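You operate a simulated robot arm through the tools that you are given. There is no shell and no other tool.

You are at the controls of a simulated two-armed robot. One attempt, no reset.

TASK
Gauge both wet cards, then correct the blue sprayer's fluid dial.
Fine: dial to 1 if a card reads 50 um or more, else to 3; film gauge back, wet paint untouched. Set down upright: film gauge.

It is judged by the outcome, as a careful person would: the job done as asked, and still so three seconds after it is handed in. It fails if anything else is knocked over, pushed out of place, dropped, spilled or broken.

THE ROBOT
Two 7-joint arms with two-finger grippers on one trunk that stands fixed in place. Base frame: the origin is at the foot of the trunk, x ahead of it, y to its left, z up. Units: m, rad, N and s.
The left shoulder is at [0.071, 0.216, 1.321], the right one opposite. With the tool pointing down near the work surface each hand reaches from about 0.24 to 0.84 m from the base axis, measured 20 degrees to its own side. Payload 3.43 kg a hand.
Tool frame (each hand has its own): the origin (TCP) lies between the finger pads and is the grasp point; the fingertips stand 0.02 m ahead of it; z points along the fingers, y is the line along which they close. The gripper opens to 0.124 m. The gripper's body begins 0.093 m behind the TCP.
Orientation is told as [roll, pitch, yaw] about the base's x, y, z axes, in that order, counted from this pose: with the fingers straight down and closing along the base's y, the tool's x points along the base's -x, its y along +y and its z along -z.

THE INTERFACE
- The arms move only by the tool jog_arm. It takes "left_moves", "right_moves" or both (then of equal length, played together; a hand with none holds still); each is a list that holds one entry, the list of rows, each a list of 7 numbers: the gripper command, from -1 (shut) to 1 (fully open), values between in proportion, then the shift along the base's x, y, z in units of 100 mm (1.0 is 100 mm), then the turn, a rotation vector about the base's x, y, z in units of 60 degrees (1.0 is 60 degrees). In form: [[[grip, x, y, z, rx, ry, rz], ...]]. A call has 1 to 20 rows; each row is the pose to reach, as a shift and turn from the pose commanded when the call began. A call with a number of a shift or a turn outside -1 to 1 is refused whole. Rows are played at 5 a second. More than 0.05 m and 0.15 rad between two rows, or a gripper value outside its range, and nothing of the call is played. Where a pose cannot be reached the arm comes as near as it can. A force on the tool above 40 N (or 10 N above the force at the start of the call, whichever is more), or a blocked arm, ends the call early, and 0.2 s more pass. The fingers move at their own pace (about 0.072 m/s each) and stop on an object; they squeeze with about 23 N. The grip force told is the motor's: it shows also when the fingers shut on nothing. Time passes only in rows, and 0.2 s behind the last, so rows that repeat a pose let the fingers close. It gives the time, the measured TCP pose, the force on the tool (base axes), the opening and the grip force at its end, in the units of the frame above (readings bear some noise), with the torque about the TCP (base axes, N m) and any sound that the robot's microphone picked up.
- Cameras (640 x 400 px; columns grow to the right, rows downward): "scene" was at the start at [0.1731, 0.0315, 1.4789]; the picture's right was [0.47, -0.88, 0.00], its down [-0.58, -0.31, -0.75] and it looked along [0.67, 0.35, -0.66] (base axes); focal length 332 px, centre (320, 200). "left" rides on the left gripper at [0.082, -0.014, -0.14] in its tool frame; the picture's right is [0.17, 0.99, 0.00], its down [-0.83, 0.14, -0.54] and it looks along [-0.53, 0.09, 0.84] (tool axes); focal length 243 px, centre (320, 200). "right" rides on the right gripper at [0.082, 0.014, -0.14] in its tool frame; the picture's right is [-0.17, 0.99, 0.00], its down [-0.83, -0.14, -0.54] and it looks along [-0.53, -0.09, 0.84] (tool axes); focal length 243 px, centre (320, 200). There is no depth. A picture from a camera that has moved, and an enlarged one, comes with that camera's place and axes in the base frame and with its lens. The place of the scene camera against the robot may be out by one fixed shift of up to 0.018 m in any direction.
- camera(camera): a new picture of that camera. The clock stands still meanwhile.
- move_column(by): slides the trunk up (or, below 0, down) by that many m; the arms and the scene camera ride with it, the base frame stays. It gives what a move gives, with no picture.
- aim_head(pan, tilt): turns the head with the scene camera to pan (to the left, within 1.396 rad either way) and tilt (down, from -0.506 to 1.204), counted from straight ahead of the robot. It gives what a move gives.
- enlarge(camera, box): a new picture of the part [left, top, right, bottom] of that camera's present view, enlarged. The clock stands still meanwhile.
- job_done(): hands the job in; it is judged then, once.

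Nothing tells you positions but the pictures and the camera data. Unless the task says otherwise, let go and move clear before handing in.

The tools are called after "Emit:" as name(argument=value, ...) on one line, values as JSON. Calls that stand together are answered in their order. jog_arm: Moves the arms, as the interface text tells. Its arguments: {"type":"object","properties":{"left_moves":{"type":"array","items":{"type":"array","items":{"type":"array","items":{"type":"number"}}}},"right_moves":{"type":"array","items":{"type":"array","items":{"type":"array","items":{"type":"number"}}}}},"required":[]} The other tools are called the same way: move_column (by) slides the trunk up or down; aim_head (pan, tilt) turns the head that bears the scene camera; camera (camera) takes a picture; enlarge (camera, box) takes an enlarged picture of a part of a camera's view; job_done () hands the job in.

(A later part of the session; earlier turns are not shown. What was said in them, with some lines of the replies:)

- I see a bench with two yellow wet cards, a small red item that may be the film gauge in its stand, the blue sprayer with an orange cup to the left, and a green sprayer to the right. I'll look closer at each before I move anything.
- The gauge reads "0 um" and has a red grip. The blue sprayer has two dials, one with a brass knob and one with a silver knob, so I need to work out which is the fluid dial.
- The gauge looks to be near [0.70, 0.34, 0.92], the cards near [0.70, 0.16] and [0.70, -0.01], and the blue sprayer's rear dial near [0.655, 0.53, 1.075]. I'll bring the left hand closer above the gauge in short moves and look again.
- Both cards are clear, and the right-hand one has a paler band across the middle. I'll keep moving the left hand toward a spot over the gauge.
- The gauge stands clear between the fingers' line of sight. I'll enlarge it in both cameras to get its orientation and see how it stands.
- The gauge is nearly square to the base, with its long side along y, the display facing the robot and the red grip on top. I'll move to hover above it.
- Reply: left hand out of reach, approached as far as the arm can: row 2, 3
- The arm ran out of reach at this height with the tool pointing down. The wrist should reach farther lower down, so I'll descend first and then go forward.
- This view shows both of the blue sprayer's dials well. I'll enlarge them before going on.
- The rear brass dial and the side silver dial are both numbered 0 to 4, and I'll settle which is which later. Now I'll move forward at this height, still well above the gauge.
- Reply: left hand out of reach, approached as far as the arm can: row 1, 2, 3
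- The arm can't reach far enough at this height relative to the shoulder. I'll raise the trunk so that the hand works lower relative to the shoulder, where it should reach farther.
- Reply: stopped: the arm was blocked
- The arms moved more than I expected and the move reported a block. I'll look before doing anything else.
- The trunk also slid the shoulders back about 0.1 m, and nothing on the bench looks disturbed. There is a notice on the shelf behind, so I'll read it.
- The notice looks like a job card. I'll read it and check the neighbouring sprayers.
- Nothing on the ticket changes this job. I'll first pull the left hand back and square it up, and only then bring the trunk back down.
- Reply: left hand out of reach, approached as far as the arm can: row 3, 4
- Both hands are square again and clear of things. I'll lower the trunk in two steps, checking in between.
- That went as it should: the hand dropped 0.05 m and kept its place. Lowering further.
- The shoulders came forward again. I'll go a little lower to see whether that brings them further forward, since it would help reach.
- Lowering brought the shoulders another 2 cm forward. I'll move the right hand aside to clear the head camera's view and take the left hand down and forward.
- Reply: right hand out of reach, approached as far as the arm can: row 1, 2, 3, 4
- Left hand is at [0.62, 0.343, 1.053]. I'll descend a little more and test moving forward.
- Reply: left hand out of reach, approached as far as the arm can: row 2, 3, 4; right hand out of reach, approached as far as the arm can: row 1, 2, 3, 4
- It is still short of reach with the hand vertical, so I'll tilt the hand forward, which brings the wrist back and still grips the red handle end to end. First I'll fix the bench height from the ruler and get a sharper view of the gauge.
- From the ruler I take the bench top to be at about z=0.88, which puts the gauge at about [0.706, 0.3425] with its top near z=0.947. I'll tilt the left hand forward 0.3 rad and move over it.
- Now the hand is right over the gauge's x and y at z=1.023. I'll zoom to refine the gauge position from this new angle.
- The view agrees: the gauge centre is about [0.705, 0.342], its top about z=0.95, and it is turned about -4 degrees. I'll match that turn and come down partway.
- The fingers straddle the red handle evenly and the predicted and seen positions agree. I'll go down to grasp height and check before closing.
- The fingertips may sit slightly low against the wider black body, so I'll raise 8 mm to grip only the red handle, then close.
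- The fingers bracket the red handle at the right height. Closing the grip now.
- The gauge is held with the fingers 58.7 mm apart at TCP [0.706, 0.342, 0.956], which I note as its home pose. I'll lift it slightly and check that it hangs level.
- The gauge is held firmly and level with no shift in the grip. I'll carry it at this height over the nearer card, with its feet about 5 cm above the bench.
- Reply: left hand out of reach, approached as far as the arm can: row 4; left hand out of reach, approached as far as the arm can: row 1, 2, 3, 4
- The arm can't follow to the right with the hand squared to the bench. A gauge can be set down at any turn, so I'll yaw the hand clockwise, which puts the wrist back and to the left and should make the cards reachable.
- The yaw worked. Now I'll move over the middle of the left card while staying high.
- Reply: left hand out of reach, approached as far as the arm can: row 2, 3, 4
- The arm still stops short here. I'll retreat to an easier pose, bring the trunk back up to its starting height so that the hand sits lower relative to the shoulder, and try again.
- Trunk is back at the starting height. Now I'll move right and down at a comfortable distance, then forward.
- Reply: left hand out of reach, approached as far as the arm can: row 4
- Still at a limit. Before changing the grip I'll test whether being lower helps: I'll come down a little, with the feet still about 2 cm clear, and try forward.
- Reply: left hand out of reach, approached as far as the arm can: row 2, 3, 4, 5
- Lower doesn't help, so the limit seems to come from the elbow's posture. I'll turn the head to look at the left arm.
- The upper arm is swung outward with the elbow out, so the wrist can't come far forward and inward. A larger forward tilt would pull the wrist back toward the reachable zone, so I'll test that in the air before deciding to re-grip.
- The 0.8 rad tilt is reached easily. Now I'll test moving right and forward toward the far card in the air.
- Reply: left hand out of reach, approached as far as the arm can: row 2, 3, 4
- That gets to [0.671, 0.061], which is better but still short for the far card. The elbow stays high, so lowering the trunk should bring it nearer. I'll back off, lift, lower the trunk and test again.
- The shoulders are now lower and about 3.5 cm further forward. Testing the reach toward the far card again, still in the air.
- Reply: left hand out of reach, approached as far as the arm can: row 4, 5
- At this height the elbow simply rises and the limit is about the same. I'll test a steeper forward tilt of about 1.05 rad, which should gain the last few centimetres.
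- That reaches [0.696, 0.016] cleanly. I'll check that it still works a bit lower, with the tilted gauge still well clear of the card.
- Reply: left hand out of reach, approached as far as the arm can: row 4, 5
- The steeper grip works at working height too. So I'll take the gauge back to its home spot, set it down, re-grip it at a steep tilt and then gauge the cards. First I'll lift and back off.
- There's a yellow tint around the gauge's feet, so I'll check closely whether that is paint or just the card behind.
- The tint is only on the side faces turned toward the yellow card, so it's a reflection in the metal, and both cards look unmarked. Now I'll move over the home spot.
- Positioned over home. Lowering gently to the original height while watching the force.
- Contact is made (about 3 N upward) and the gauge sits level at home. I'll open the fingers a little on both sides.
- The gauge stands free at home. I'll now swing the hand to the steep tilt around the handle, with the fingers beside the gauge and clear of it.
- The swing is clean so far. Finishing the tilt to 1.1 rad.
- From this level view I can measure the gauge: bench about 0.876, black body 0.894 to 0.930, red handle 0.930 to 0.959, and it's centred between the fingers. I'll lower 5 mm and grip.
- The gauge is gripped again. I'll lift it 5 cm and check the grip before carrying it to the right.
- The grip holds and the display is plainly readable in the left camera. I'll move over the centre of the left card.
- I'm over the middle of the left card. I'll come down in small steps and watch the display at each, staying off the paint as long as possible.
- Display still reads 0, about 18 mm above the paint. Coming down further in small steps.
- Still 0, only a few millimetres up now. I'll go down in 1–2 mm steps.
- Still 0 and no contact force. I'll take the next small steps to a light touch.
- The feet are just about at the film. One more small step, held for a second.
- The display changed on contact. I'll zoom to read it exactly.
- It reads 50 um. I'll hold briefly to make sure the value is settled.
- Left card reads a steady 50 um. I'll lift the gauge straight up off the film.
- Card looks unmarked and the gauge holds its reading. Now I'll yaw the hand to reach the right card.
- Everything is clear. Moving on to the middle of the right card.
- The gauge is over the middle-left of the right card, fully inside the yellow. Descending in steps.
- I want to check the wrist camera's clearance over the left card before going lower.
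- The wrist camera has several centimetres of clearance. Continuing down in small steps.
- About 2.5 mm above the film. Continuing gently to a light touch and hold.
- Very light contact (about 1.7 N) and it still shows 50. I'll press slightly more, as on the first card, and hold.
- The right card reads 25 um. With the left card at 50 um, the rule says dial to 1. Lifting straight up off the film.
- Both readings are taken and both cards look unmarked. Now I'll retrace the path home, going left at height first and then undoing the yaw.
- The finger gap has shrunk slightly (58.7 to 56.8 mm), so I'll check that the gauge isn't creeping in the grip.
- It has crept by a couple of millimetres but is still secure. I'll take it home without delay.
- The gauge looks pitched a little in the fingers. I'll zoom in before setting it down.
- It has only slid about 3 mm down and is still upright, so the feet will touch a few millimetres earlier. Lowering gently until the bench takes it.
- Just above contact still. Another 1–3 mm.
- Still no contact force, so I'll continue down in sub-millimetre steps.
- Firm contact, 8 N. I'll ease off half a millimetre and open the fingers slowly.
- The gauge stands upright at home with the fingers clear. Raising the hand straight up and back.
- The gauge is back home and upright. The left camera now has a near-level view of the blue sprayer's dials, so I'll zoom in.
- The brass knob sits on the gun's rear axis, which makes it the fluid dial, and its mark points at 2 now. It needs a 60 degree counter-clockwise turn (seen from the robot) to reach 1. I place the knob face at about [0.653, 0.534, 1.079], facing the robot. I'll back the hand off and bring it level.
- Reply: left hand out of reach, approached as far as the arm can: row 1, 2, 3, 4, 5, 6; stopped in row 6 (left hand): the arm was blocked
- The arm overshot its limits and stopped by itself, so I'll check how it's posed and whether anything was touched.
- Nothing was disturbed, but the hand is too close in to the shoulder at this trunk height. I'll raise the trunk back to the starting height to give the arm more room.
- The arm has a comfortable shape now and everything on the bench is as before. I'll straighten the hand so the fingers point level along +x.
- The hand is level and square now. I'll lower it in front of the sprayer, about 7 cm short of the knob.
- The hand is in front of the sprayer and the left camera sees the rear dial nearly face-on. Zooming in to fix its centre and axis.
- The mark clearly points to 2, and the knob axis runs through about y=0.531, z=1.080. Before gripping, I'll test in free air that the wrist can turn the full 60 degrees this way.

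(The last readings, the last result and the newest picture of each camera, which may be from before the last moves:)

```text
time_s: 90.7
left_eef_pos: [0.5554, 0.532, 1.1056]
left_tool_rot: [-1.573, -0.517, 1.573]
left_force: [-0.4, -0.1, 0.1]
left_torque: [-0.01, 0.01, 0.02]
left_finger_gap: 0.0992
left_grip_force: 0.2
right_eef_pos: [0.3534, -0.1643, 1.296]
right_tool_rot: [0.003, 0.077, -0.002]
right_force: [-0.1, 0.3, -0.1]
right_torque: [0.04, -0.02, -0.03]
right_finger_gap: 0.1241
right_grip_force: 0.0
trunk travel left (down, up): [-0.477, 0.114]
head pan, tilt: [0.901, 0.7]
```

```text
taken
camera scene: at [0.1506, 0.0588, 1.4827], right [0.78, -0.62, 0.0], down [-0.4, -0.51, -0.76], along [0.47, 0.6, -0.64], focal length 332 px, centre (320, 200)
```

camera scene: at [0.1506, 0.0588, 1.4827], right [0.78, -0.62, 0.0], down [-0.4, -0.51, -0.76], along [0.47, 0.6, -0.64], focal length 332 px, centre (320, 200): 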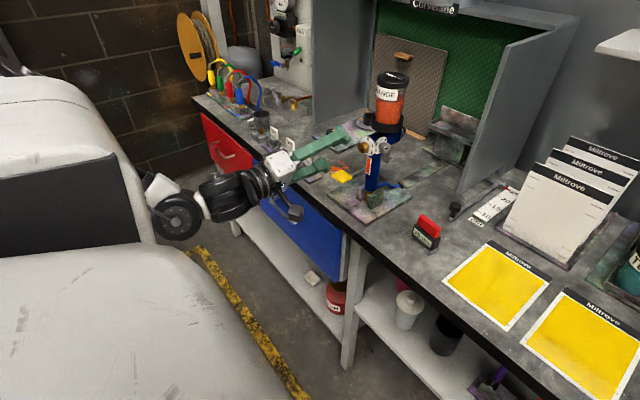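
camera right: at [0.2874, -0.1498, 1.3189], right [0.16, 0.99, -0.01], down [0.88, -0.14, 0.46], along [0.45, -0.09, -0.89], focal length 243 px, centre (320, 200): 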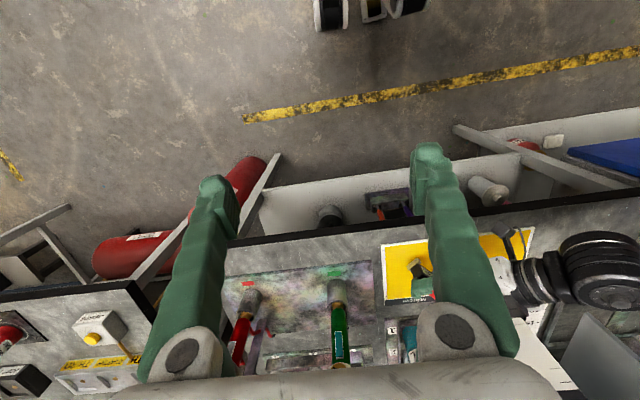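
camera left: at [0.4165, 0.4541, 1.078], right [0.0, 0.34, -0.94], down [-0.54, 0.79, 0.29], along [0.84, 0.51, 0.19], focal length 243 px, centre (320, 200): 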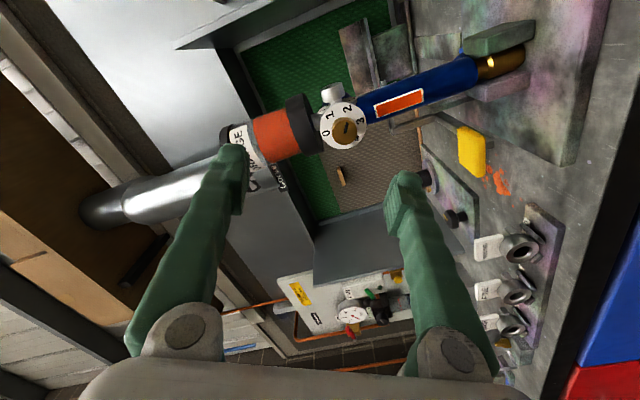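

The 60 degree turn is within the wrist's range. This second viewpoint also lets me triangulate the knob precisely.

Emit:
enlarge(camera="left", box=[300, 75, 400, 165])

```text
4.44 times, centred on (350, 120) of left
camera zoom: at [0.4165, 0.4541, 1.078], right [0.0, 0.34, -0.94], down [-0.54, 0.79, 0.29], along [0.84, 0.51, 0.19], focal length 1078 px, centre (187, 556)
```

zoom: 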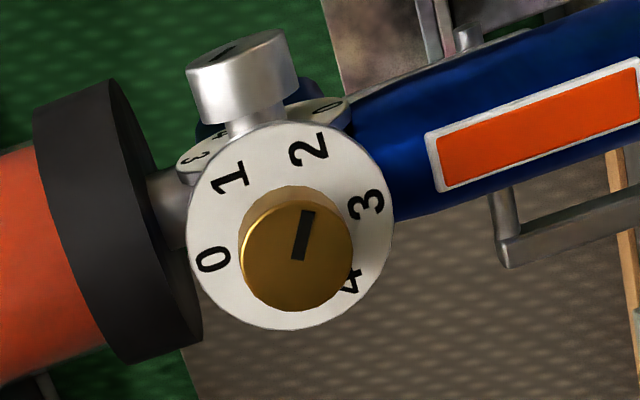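

Both views agree: knob face at about [0.654, 0.531, 1.080], dial plate at x about 0.6745, axis straight along x. I'll turn the hand back, align on the axis and move closer.

Emit:
jog_arm(left_moves=[[[0.6, 0, 0, 0, 0.125, 0, 0], [0.6, 0, 0, 0, 0.25, 0, 0], [0.6, 0, 0, 0, 0.375, 0, 0], [0.6, 0, 0, 0, 0.5, 0, 0], [0.6, 0, 0, 0, 0.625, 0, 0], [0.6, 0, -0.005, -0.1, 0.75, 0, 0], [0.5, 0.1, -0.01, -0.2, 0.875, 0, 0], [0.4, 0.2, -0.016, -0.26, 1.0, 0, 0], [0.2, 0.3, -0.016, -0.26, 1.0, 0, 0], [0.0, 0.3, -0.016, -0.26, 1.0, 0, 0]]])

Emit:
camera(camera="left")

Emit:
enlarge(camera="scene", box=[270, 90, 430, 230])

```text
time_s: 92.9
left_eef_pos: [0.5854, 0.529, 1.0809]
left_tool_rot: [-1.844, -1.565, 1.844]
left_force: [0.6, 0.5, -0.2]
left_torque: [0.01, 0.01, 0.01]
left_finger_gap: 0.062
left_grip_force: 0.1
right_eef_pos: [0.3524, -0.1626, 1.2956]
right_tool_rot: [0.003, 0.078, 0.001]
right_force: [-0.3, 0.5, -0.2]
right_torque: [-0.02, 0.0, -0.02]
right_finger_gap: 0.1243
right_grip_force: 0.1
trunk travel left (down, up): [-0.477, 0.114]
head pan, tilt: [0.901, 0.7]
```

```text
taken
camera left: at [0.4471, 0.5162, 0.9986], right [0.0, 0.99, -0.17], down [-0.54, 0.14, 0.83], along [0.84, 0.09, 0.53], focal length 243 px, centre (320, 200)
```

left: 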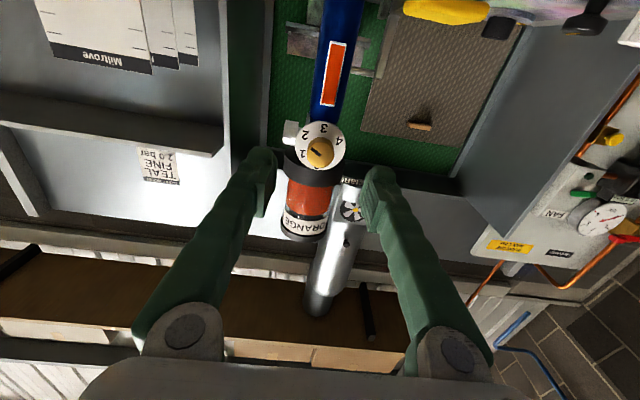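

```text
2.86 times, centred on (350, 160) of scene
camera zoom: at [0.1505, 0.0588, 1.4827], right [0.78, -0.62, 0.0], down [-0.4, -0.5, -0.77], along [0.47, 0.6, -0.64], focal length 949 px, centre (234, 314)
```

zoom: 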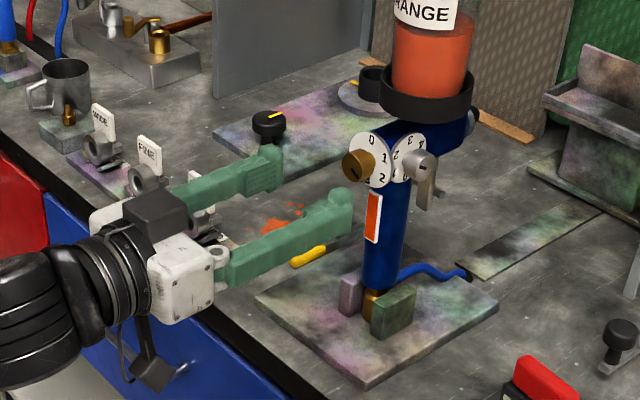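

The knob sits right on the tool axis in the picture. I'll zoom once to confirm and then advance with a narrower opening.

Emit:
enlarge(camera="left", box=[270, 105, 370, 205])

```text
4.00 times, centred on (320, 155) of left
camera zoom: at [0.4471, 0.5162, 0.9986], right [0.0, 0.99, -0.17], down [-0.54, 0.14, 0.83], along [0.84, 0.09, 0.53], focal length 970 px, centre (320, 380)
```

zoom: 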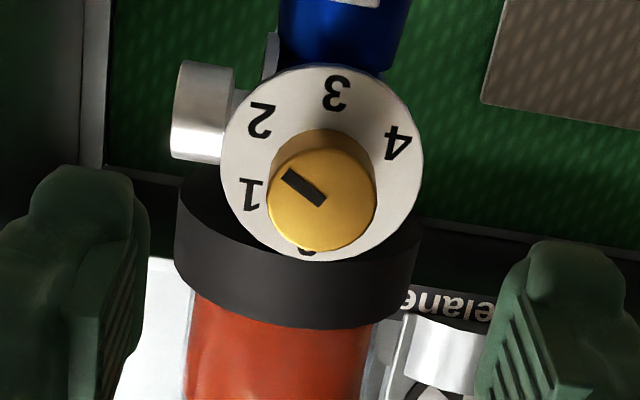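

Aligned to within half a millimetre. Advancing along the axis with the fingers at about 42 mm.

Emit:
jog_arm(left_moves=[[[-0.32, 0.1, 0, 0, 0, 0, 0], [-0.32, 0.25, 0, 0, 0, 0, 0], [-0.32, 0.4, 0, 0, 0, 0, 0], [-0.32, 0.4, 0, 0, 0, 0, 0]]])

Emit:
camera(camera="left")

Emit:
enlarge(camera="scene", box=[310, 110, 430, 210])

```text
time_s: 93.9
left_eef_pos: [0.6239, 0.5292, 1.0799]
left_tool_rot: [-1.83, -1.566, 1.828]
left_force: [-0.5, -0.4, 0.4]
left_torque: [-0.01, 0.03, 0.01]
left_finger_gap: 0.042
left_grip_force: 0.1
right_eef_pos: [0.3528, -0.1627, 1.2964]
right_tool_rot: [0.004, 0.077, -0.001]
right_force: [-0.2, -0.4, -0.4]
right_torque: [0.0, -0.01, -0.03]
right_finger_gap: 0.1243
right_grip_force: 0.1
trunk travel left (down, up): [-0.477, 0.114]
head pan, tilt: [0.901, 0.7]
```

```text
taken
camera left: at [0.4854, 0.5165, 0.9984], right [0.0, 0.99, -0.17], down [-0.54, 0.14, 0.83], along [0.84, 0.09, 0.53], focal length 243 px, centre (320, 200)
```

left: 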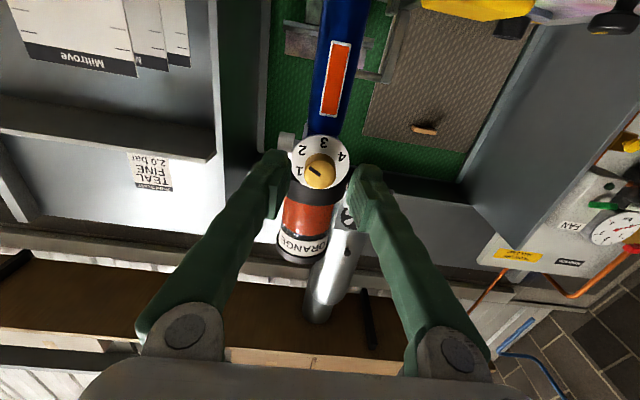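

```text
4.00 times, centred on (370, 160) of scene
camera zoom: at [0.1504, 0.0588, 1.4827], right [0.78, -0.62, 0.0], down [-0.4, -0.5, -0.77], along [0.47, 0.6, -0.64], focal length 1329 px, centre (120, 360)
```

zoom: 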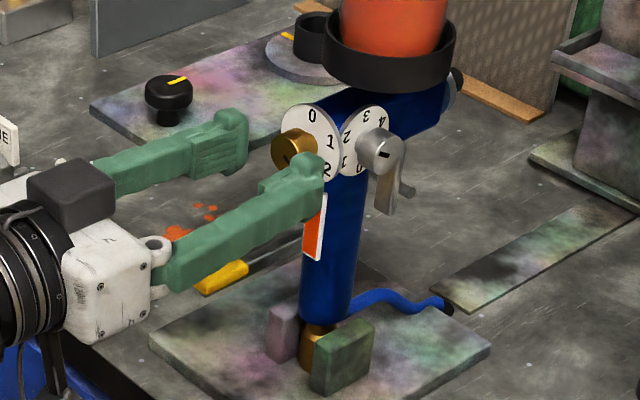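

The fingers are just short of the knob and straddling its line. Moving the last 2 cm in so the tips bracket the knob but stop short of the dial plate.

Emit:
jog_arm(left_moves=[[[-0.32, 0.08, 0.003, 0, 0, 0, 0], [-0.32, 0.16, 0.006, 0, 0, 0, 0], [-0.32, 0.22, 0.006, 0, 0, 0, 0], [-0.32, 0.22, 0.006, 0, 0, 0, 0]]])

Emit:
enlarge(camera="left", box=[250, 110, 400, 250])

Emit:
enlarge(camera="scene", box=[310, 110, 430, 210])

```text
time_s: 94.9
left_eef_pos: [0.6479, 0.5319, 1.0805]
left_tool_rot: [-1.907, -1.565, 1.907]
left_force: [-0.5, -0.5, -0.8]
left_torque: [-0.02, 0.02, -0.01]
left_finger_gap: 0.042
left_grip_force: 0.1
right_eef_pos: [0.3524, -0.1628, 1.2949]
right_tool_rot: [0.003, 0.077, -0.001]
right_force: [-0.1, -0.2, -0.6]
right_torque: [-0.02, -0.01, -0.03]
right_finger_gap: 0.1239
right_grip_force: 0.0
trunk travel left (down, up): [-0.477, 0.114]
head pan, tilt: [0.901, 0.7]
```

```text
2.86 times, centred on (325, 180) of left
camera zoom: at [0.5087, 0.5178, 0.9982], right [0.0, 0.99, -0.17], down [-0.54, 0.14, 0.83], along [0.84, 0.09, 0.53], focal length 693 px, centre (306, 257)
```

zoom: 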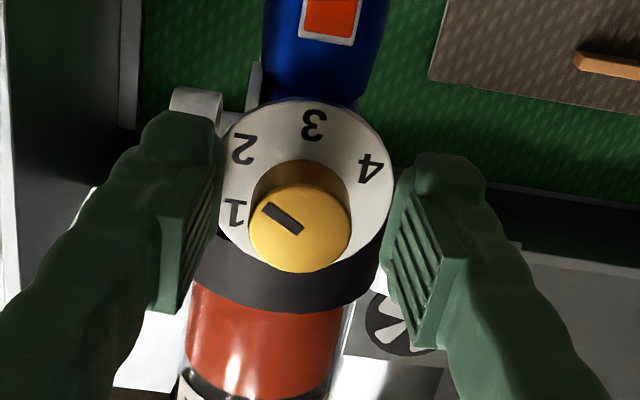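

```text
4.00 times, centred on (370, 160) of scene
camera zoom: at [0.1505, 0.0588, 1.4827], right [0.78, -0.62, 0.0], down [-0.4, -0.51, -0.76], along [0.47, 0.6, -0.64], focal length 1329 px, centre (120, 360)
```

zoom: 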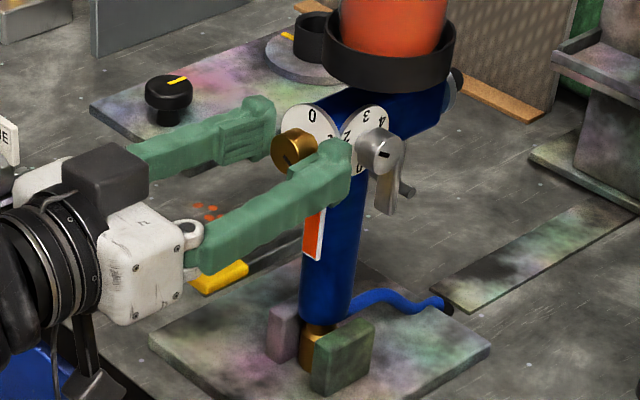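

The fingers flank the knob evenly with the plate clear. Closing on the knob.

Emit:
jog_arm(left_moves=[[[-0.5, 0, 0, 0, 0, 0, 0], [-0.6, 0, 0, 0, 0, 0, 0], [-1, 0, 0, 0, 0, 0, 0], [-1, 0, 0, 0, 0, 0, 0], [-1, 0, 0, 0, 0, 0, 0]]])

Emit:
enlarge(camera="left", box=[250, 110, 400, 250])

Emit:
enlarge(camera="scene", box=[310, 110, 430, 210])

```text
time_s: 96.1
left_eef_pos: [0.649, 0.5302, 1.0788]
left_tool_rot: [-1.763, -1.565, 1.763]
left_force: [2.2, -7.1, -0.4]
left_torque: [0.01, -0.04, -0.08]
left_finger_gap: 0.0235
left_grip_force: 44.9
right_eef_pos: [0.3527, -0.1636, 1.2961]
right_tool_rot: [0.005, 0.079, 0.0]
right_force: [0.4, -0.4, 0.4]
right_torque: [0.0, -0.03, -0.01]
right_finger_gap: 0.1241
right_grip_force: 0.1
trunk travel left (down, up): [-0.477, 0.114]
head pan, tilt: [0.901, 0.7]
```

```text
2.86 times, centred on (325, 180) of left
camera zoom: at [0.5087, 0.5167, 0.9981], right [0.0, 0.99, -0.17], down [-0.54, 0.14, 0.83], along [0.84, 0.09, 0.53], focal length 693 px, centre (306, 257)
```

zoom: 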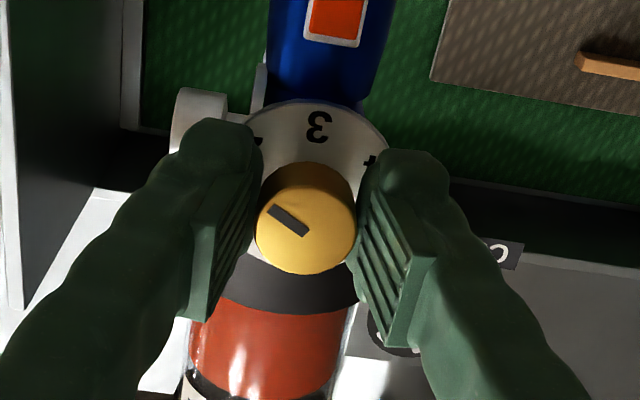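

```text
4.00 times, centred on (370, 160) of scene
camera zoom: at [0.151, 0.0577, 1.4827], right [0.78, -0.62, 0.0], down [-0.4, -0.5, -0.77], along [0.47, 0.6, -0.64], focal length 1329 px, centre (120, 360)
```

zoom: 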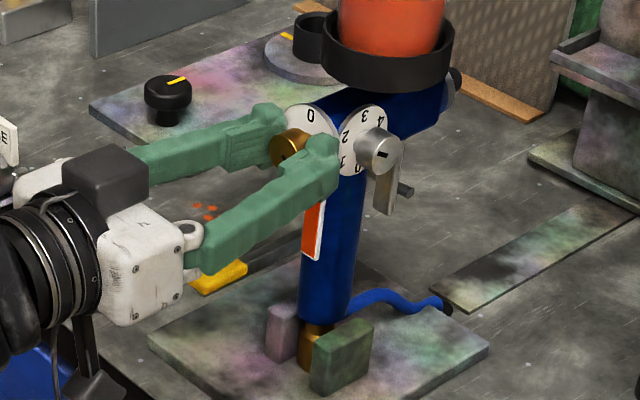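

The knob is gripped (23.5 mm). There's about 7 N of side load, so I'll shift the hand about 1 mm to centre it before turning.

Emit:
jog_arm(left_moves=[[[-1, 0, -0.006, 0, 0, 0, 0], [-1, 0, -0.012, 0, 0, 0, 0], [-1, 0, -0.012, 0, 0, 0, 0]]])

```text
time_s: 96.9
left_eef_pos: [0.6484, 0.5301, 1.0803]
left_tool_rot: [-1.801, -1.567, 1.804]
left_force: [4.6, -1.3, 0.8]
left_torque: [0.01, 0.06, 0.02]
left_finger_gap: 0.0238
left_grip_force: 45.0
right_eef_pos: [0.3537, -0.1621, 1.2942]
right_tool_rot: [0.004, 0.079, -0.002]
right_force: [0.2, -0.5, -0.7]
right_torque: [0.0, 0.02, 0.02]
right_finger_gap: 0.1241
right_grip_force: 0.1
trunk travel left (down, up): [-0.477, 0.114]
head pan, tilt: [0.901, 0.7]
```

The side load is gone. Turning the knob the first half (30 degrees) counter-clockwise as seen from the robot.

Emit:
jog_arm(left_moves=[[[-1, 0, 0, 0, -0.1, 0, 0], [-1, 0, 0, 0, -0.2, 0, 0], [-1, 0, 0, 0, -0.3, 0, 0], [-1, 0, 0, 0, -0.4, 0, 0], [-1, 0, 0, 0, -0.5, 0, 0], [-1, 0, 0, 0, -0.5, 0, 0]]])

Emit:
enlarge(camera="left", box=[250, 110, 400, 250])

Emit:
enlarge(camera="scene", box=[310, 70, 430, 210])

```text
time_s: 98.3
left_eef_pos: [0.6469, 0.5295, 1.0795]
left_tool_rot: [-1.572, -1.04, 1.575]
left_force: [1.0, 1.9, 0.1]
left_torque: [-0.03, 0.07, -0.01]
left_finger_gap: 0.0238
left_grip_force: 45.2
right_eef_pos: [0.3541, -0.1613, 1.2959]
right_tool_rot: [0.003, 0.078, 0.0]
right_force: [0.2, 0.1, -0.2]
right_torque: [0.02, 0.01, 0.01]
right_finger_gap: 0.1237
right_grip_force: 0.0
trunk travel left (down, up): [-0.477, 0.114]
head pan, tilt: [0.901, 0.7]
```

```text
2.86 times, centred on (325, 180) of left
camera zoom: at [0.5087, 0.477, 1.0163], right [0.0, 0.77, -0.64], down [-0.54, 0.54, 0.65], along [0.84, 0.35, 0.41], focal length 693 px, centre (306, 257)
```

zoom: 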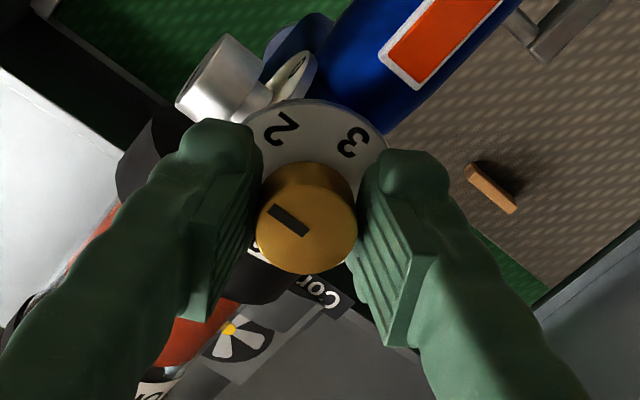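

```text
2.86 times, centred on (370, 140) of scene
camera zoom: at [0.1506, 0.0591, 1.4827], right [0.78, -0.62, 0.0], down [-0.4, -0.51, -0.76], along [0.47, 0.6, -0.64], focal length 949 px, centre (177, 371)
```

zoom: 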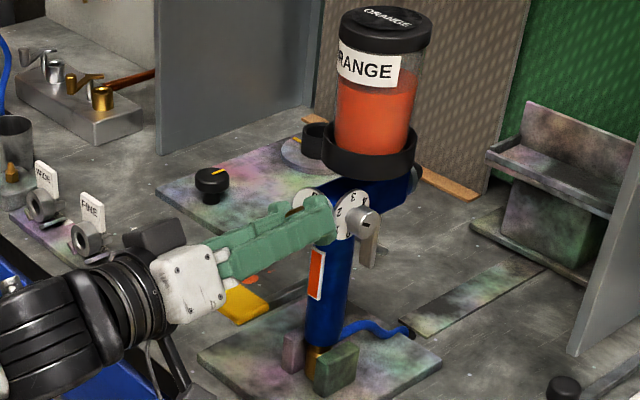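

The knob turns with the fingers, the gun stays still and forces are small. Turning the second half to reach 1.

Emit:
jog_arm(left_moves=[[[-1, 0, 0, 0, -0.1, 0, 0], [-1, 0, 0, 0, -0.2, 0, 0], [-1, 0, 0, 0, -0.3, 0, 0], [-1, 0, 0, 0, -0.4, 0, 0], [-1, 0, 0, 0, -0.5, 0, 0], [-1, 0, 0, 0, -0.5, 0, 0]]])

Emit:
enlarge(camera="left", box=[250, 110, 400, 250])

Emit:
enlarge(camera="scene", box=[310, 70, 430, 210])

```text
time_s: 99.7
left_eef_pos: [0.648, 0.5303, 1.0795]
left_tool_rot: [-1.572, -0.517, 1.573]
left_force: [-0.3, 2.8, -0.3]
left_torque: [-0.02, 0.01, -0.01]
left_finger_gap: 0.0236
left_grip_force: 45.0
right_eef_pos: [0.3535, -0.162, 1.295]
right_tool_rot: [0.003, 0.077, 0.0]
right_force: [0.6, -0.1, -0.2]
right_torque: [-0.03, 0.0, -0.01]
right_finger_gap: 0.1239
right_grip_force: 0.2
trunk travel left (down, up): [-0.477, 0.114]
head pan, tilt: [0.901, 0.7]
```

```text
2.86 times, centred on (325, 180) of left
camera zoom: at [0.5087, 0.4521, 1.0516], right [0.0, 0.34, -0.94], down [-0.54, 0.79, 0.29], along [0.84, 0.51, 0.19], focal length 693 px, centre (306, 257)
```

zoom: 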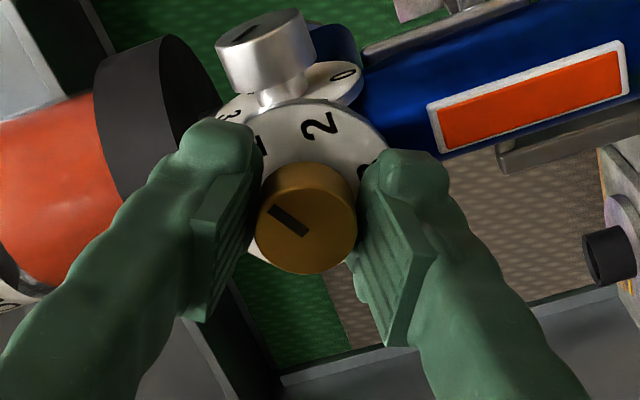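

```text
2.86 times, centred on (370, 140) of scene
camera zoom: at [0.1504, 0.0591, 1.4827], right [0.78, -0.62, 0.0], down [-0.4, -0.51, -0.76], along [0.47, 0.6, -0.64], focal length 949 px, centre (177, 371)
```

zoom: 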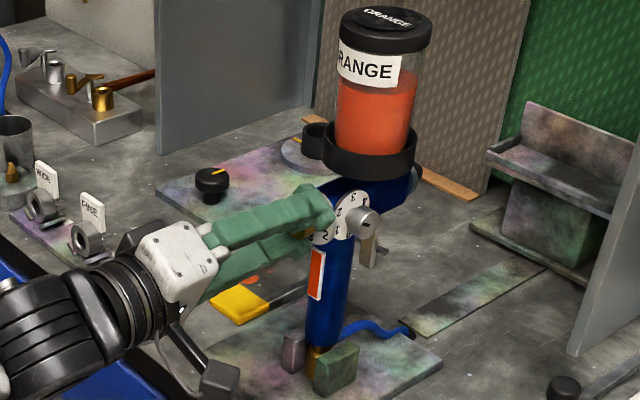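

The turn is done with the mark pointing at where 1 should be. I'll open the fingers slightly and check before backing away.

Emit:
jog_arm(left_moves=[[[-0.6, 0, 0, 0, 0, 0, 0], [-0.5, 0, 0, 0, 0, 0, 0], [-0.35, 0, 0, 0, 0, 0, 0], [-0.35, 0, 0, 0, 0, 0, 0]]])

Emit:
enlarge(camera="left", box=[250, 110, 400, 250])

```text
time_s: 100.7
left_eef_pos: [0.6481, 0.5296, 1.0798]
left_tool_rot: [-1.574, -0.519, 1.572]
left_force: [-0.5, -0.1, 1.0]
left_torque: [0.0, -0.02, 0.0]
left_finger_gap: 0.0403
left_grip_force: 0.0
right_eef_pos: [0.3523, -0.162, 1.2949]
right_tool_rot: [0.002, 0.076, 0.0]
right_force: [-1.0, 0.7, -0.9]
right_torque: [-0.01, 0.0, -0.01]
right_finger_gap: 0.1238
right_grip_force: 0.2
trunk travel left (down, up): [-0.477, 0.114]
head pan, tilt: [0.901, 0.7]
```

```text
2.86 times, centred on (325, 180) of left
camera zoom: at [0.5088, 0.4519, 1.0514], right [0.0, 0.34, -0.94], down [-0.54, 0.79, 0.29], along [0.84, 0.51, 0.19], focal length 693 px, centre (306, 257)
```

zoom: 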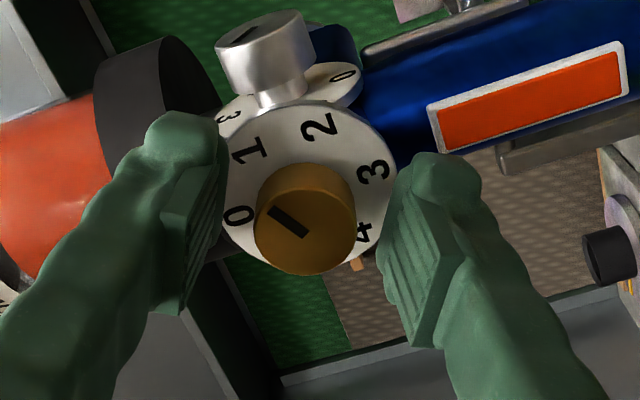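

The mark now points at 1. I'll back straight out along the axis and then verify face-on.

Emit:
jog_arm(left_moves=[[[-0.35, -0.15, 0, 0, 0, 0, 0], [-0.35, -0.4, 0, 0, 0, 0, 0], [-0.35, -0.7, 0, 0, 0, 0, 0], [-0.35, -0.9, 0, 0, 0, 0, 0]]])

Emit:
jog_arm(left_moves=[[[-0.35, 0, 0, 0, 0.125, 0, 0], [-0.35, 0, 0, 0, 0.25, 0, 0], [-0.35, 0, 0, 0, 0.375, 0, 0], [-0.35, 0, 0, 0, 0.5, 0, 0], [-0.35, 0, 0, 0, 0.625, 0, 0], [-0.35, 0, 0, 0, 0.75, 0, 0], [-0.35, 0, 0, 0, 0.875, 0, 0], [-0.35, 0, 0, 0, 1.0, 0, 0]]])

Emit:
enlarge(camera="left", box=[280, 95, 370, 185])

Emit:
enlarge(camera="scene", box=[340, 110, 410, 180])

```text
time_s: 101.7
left_eef_pos: [0.5561, 0.5296, 1.0808]
left_tool_rot: [-1.572, -0.518, 1.572]
left_force: [-0.2, -0.1, -0.2]
left_torque: [0.01, 0.06, 0.03]
left_finger_gap: 0.0403
left_grip_force: 0.1
right_eef_pos: [0.3518, -0.1632, 1.2952]
right_tool_rot: [0.003, 0.076, 0.0]
right_force: [-0.3, -0.2, -0.2]
right_torque: [-0.04, -0.04, -0.02]
right_finger_gap: 0.1241
right_grip_force: 0.1
trunk travel left (down, up): [-0.477, 0.114]
head pan, tilt: [0.901, 0.7]
```

```text
time_s: 103.5
left_eef_pos: [0.5572, 0.5291, 1.0804]
left_tool_rot: [-1.844, -1.568, 1.845]
left_force: [-0.4, -0.6, 0.9]
left_torque: [0.02, -0.01, 0.01]
left_finger_gap: 0.0403
left_grip_force: 0.1
right_eef_pos: [0.3527, -0.1625, 1.2953]
right_tool_rot: [0.003, 0.077, 0.0]
right_force: [0.9, 0.5, 0.5]
right_torque: [0.0, -0.05, 0.0]
right_finger_gap: 0.1242
right_grip_force: 0.1
trunk travel left (down, up): [-0.477, 0.114]
head pan, tilt: [0.901, 0.7]
```

```text
4.44 times, centred on (325, 140) of left
camera zoom: at [0.4186, 0.516, 0.9979], right [0.0, 0.99, -0.17], down [-0.54, 0.14, 0.83], along [0.84, 0.09, 0.53], focal length 1078 px, centre (298, 467)
```

zoom: 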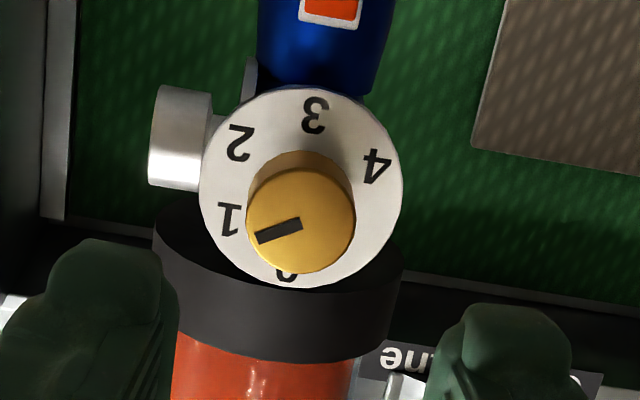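

```text
5.71 times, centred on (375, 145) of scene
camera zoom: at [0.1506, 0.0589, 1.4827], right [0.78, -0.62, 0.0], down [-0.4, -0.51, -0.76], along [0.47, 0.6, -0.64], focal length 1899 px, centre (6, 514)
```

zoom: 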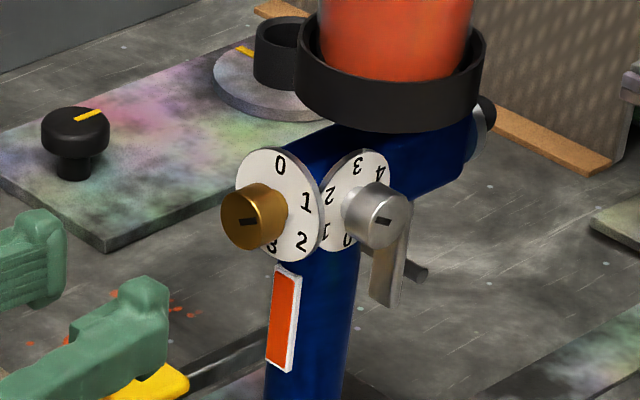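

The dial now reads 1. I'll zoom in more to measure how exactly it's on the number.

Emit:
enlarge(camera="left", box=[300, 110, 350, 165])

```text
7.27 times, centred on (325, 138) of left
camera zoom: at [0.4186, 0.516, 0.9979], right [0.0, 0.99, -0.17], down [-0.54, 0.14, 0.83], along [0.84, 0.09, 0.53], focal length 1764 px, centre (284, 654)
```

zoom: 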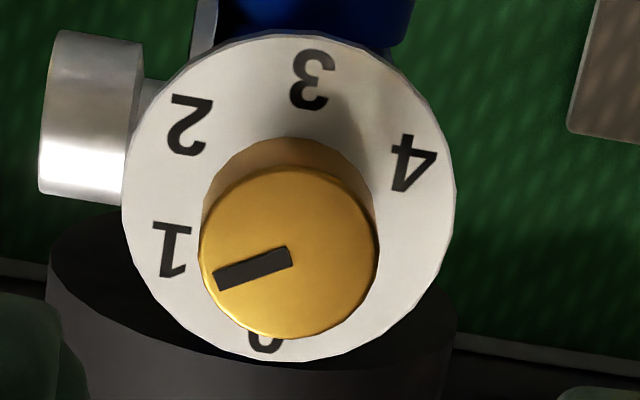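

The mark is on 1 to within a fraction of a degree. I'll raise the left hand clear along the path it came.

Emit:
jog_arm(left_moves=[[[-0.2, -0.02, 0, 0.3, 0, 0, 0], [0, -0.02, -0.1, 0.6, 0, 0, 0], [0, -0.02, -0.2, 0.9, 0, 0, 0], [0, -0.02, -0.3, 1.0, 0, 0, 0]]])

Emit:
jog_arm(left_moves=[[[0, 0, 0, 0.3, 0, 0, 0], [0, 0, -0.05, 0.6, 0, 0, 0], [0, 0, -0.1, 0.9, 0, 0, 0], [0, 0, -0.1, 1.0, 0, 0, 0]]])

Emit:
aim_head(pan=0.4, tilt=0.7)

Emit:
camera(camera="scene")

```text
time_s: 104.5
left_eef_pos: [0.5563, 0.5005, 1.1779]
left_tool_rot: [-1.707, -1.565, 1.71]
left_force: [0.0, -0.5, 0.7]
left_torque: [0.0, 0.0, -0.02]
left_finger_gap: 0.0618
left_grip_force: 0.1
right_eef_pos: [0.3531, -0.1626, 1.2963]
right_tool_rot: [0.003, 0.077, 0.0]
right_force: [0.1, -0.3, -1.3]
right_torque: [0.02, 0.01, -0.01]
right_finger_gap: 0.1238
right_grip_force: 0.1
trunk travel left (down, up): [-0.477, 0.114]
head pan, tilt: [0.901, 0.7]
```

```text
time_s: 105.5
left_eef_pos: [0.5562, 0.4893, 1.28]
left_tool_rot: [-1.822, -1.565, 1.822]
left_force: [0.0, 0.7, -0.2]
left_torque: [-0.03, -0.03, -0.01]
left_finger_gap: 0.0617
left_grip_force: 0.1
right_eef_pos: [0.3525, -0.1622, 1.2956]
right_tool_rot: [0.004, 0.075, 0.001]
right_force: [-0.2, -0.2, 0.4]
right_torque: [0.0, 0.04, -0.01]
right_finger_gap: 0.1241
right_grip_force: 0.0
trunk travel left (down, up): [-0.477, 0.114]
head pan, tilt: [0.901, 0.7]
```

```text
time_s: 106.4
left_eef_pos: [0.5558, 0.4896, 1.2797]
left_tool_rot: [-1.809, -1.566, 1.809]
left_force: [0.9, 0.2, -0.4]
left_torque: [-0.02, 0.0, -0.02]
left_finger_gap: 0.0617
left_grip_force: 0.1
right_eef_pos: [0.3528, -0.1623, 1.2958]
right_tool_rot: [0.004, 0.077, 0.0]
right_force: [1.0, 0.2, 1.2]
right_torque: [0.02, 0.02, 0.01]
right_finger_gap: 0.1241
right_grip_force: 0.0
trunk travel left (down, up): [-0.477, 0.114]
head pan, tilt: [0.4, 0.7]
```

```text
taken
camera scene: at [0.176, 0.0254, 1.4827], right [0.39, -0.92, 0.0], down [-0.59, -0.25, -0.76], along [0.7, 0.3, -0.64], focal length 332 px, centre (320, 200)
```

scene: 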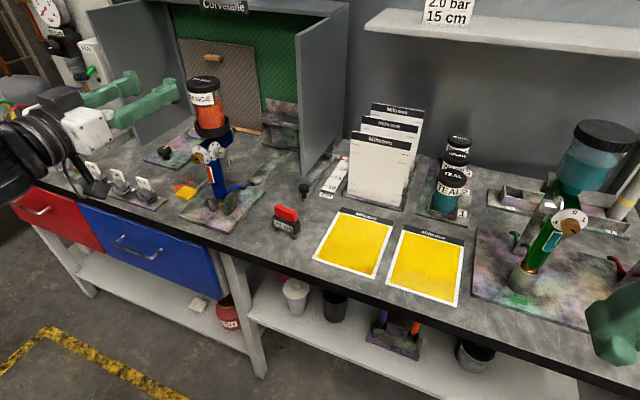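

Everything looks in place. A last close look at the gauge, cards and dial before handing in.

Emit:
enlarge(camera="scene", box=[250, 180, 480, 320])

Emit:
enlarge(camera="scene", box=[180, 120, 250, 230])

Emit:
enlarge(camera="scene", box=[260, 190, 320, 250])

```text
2.78 times, centred on (365, 250) of scene
camera zoom: at [0.176, 0.0254, 1.4827], right [0.39, -0.92, 0.0], down [-0.59, -0.25, -0.76], along [0.7, 0.3, -0.64], focal length 925 px, centre (195, 61)
```

zoom: 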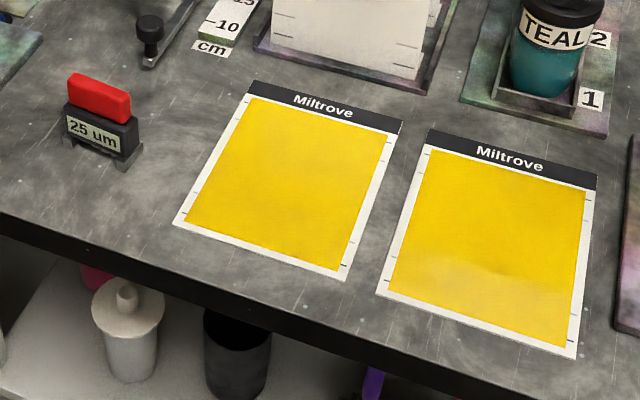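

```text
3.64 times, centred on (215, 175) of scene
camera zoom: at [0.176, 0.0254, 1.4827], right [0.39, -0.92, 0.0], down [-0.59, -0.25, -0.76], along [0.7, 0.3, -0.64], focal length 1208 px, centre (702, 291)
```

zoom: 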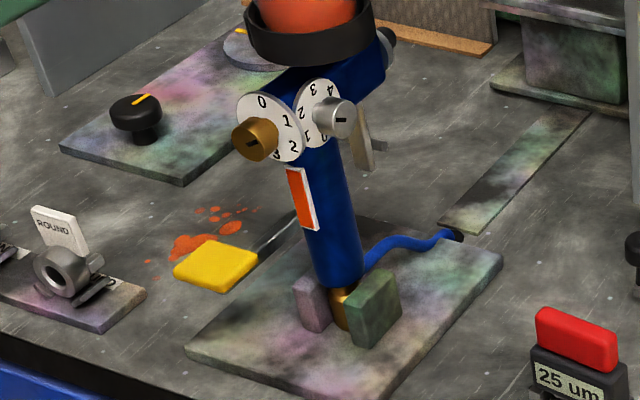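

```text
6.67 times, centred on (290, 220) of scene
camera zoom: at [0.176, 0.0254, 1.4827], right [0.39, -0.92, 0.0], down [-0.59, -0.25, -0.76], along [0.7, 0.3, -0.64], focal length 2215 px, centre (520, 67)
```

zoom: 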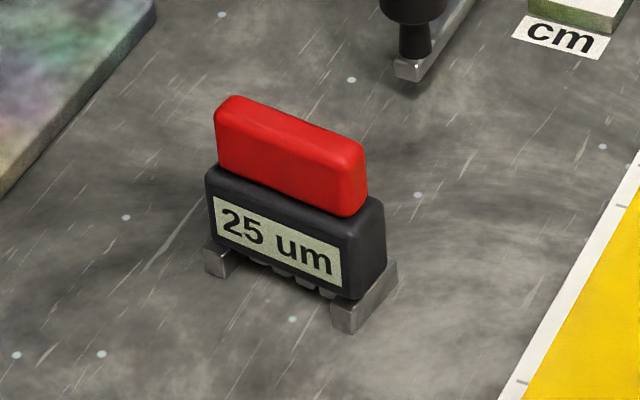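

I gauged both wet cards and set the blue sprayer's fluid dial to 1. The left card read 50 um and the right read 25 um, so the 50-or-more rule applied.

- **Dial:** The two dials carry no labels. I took the brass knob in line with the back of the gun as the fluid dial and turned it from 2 to 1. The silver side knob was not touched.
- **Film gauge:** It stands upright back at its home spot. The gauge's feet had to touch the film to get a reading, straight down and up on each card.
- **Paint and bench:** Neither card shows a mark. Nothing else on the bench has moved, and the hands are clear.

Handing in now.

Emit:
job_done()

```text
The job is handed in.
```

I gauged both wet cards and set the blue sprayer's fluid dial to 1; the job is handed in.

- **Readings:** the left card read 50 um and the right card 25 um. One card at 50 um or more means the dial goes to 1.
- **Dial:** the sprayer's two dials have no labels. I took the brass knob in line with the back of the gun to be the fluid dial and turned it from 2 to 1. I left the silver side knob alone.
- **Film gauge:** it is back in its place, upright, and still shows the last reading of 25 um.
- **Wet paint:** the gauge only read when its feet touched the film, so it went straight down and up once on each card. Nothing else touched the paint, and I could see no marks on either card.

Nothing else on the bench looks moved or knocked over.
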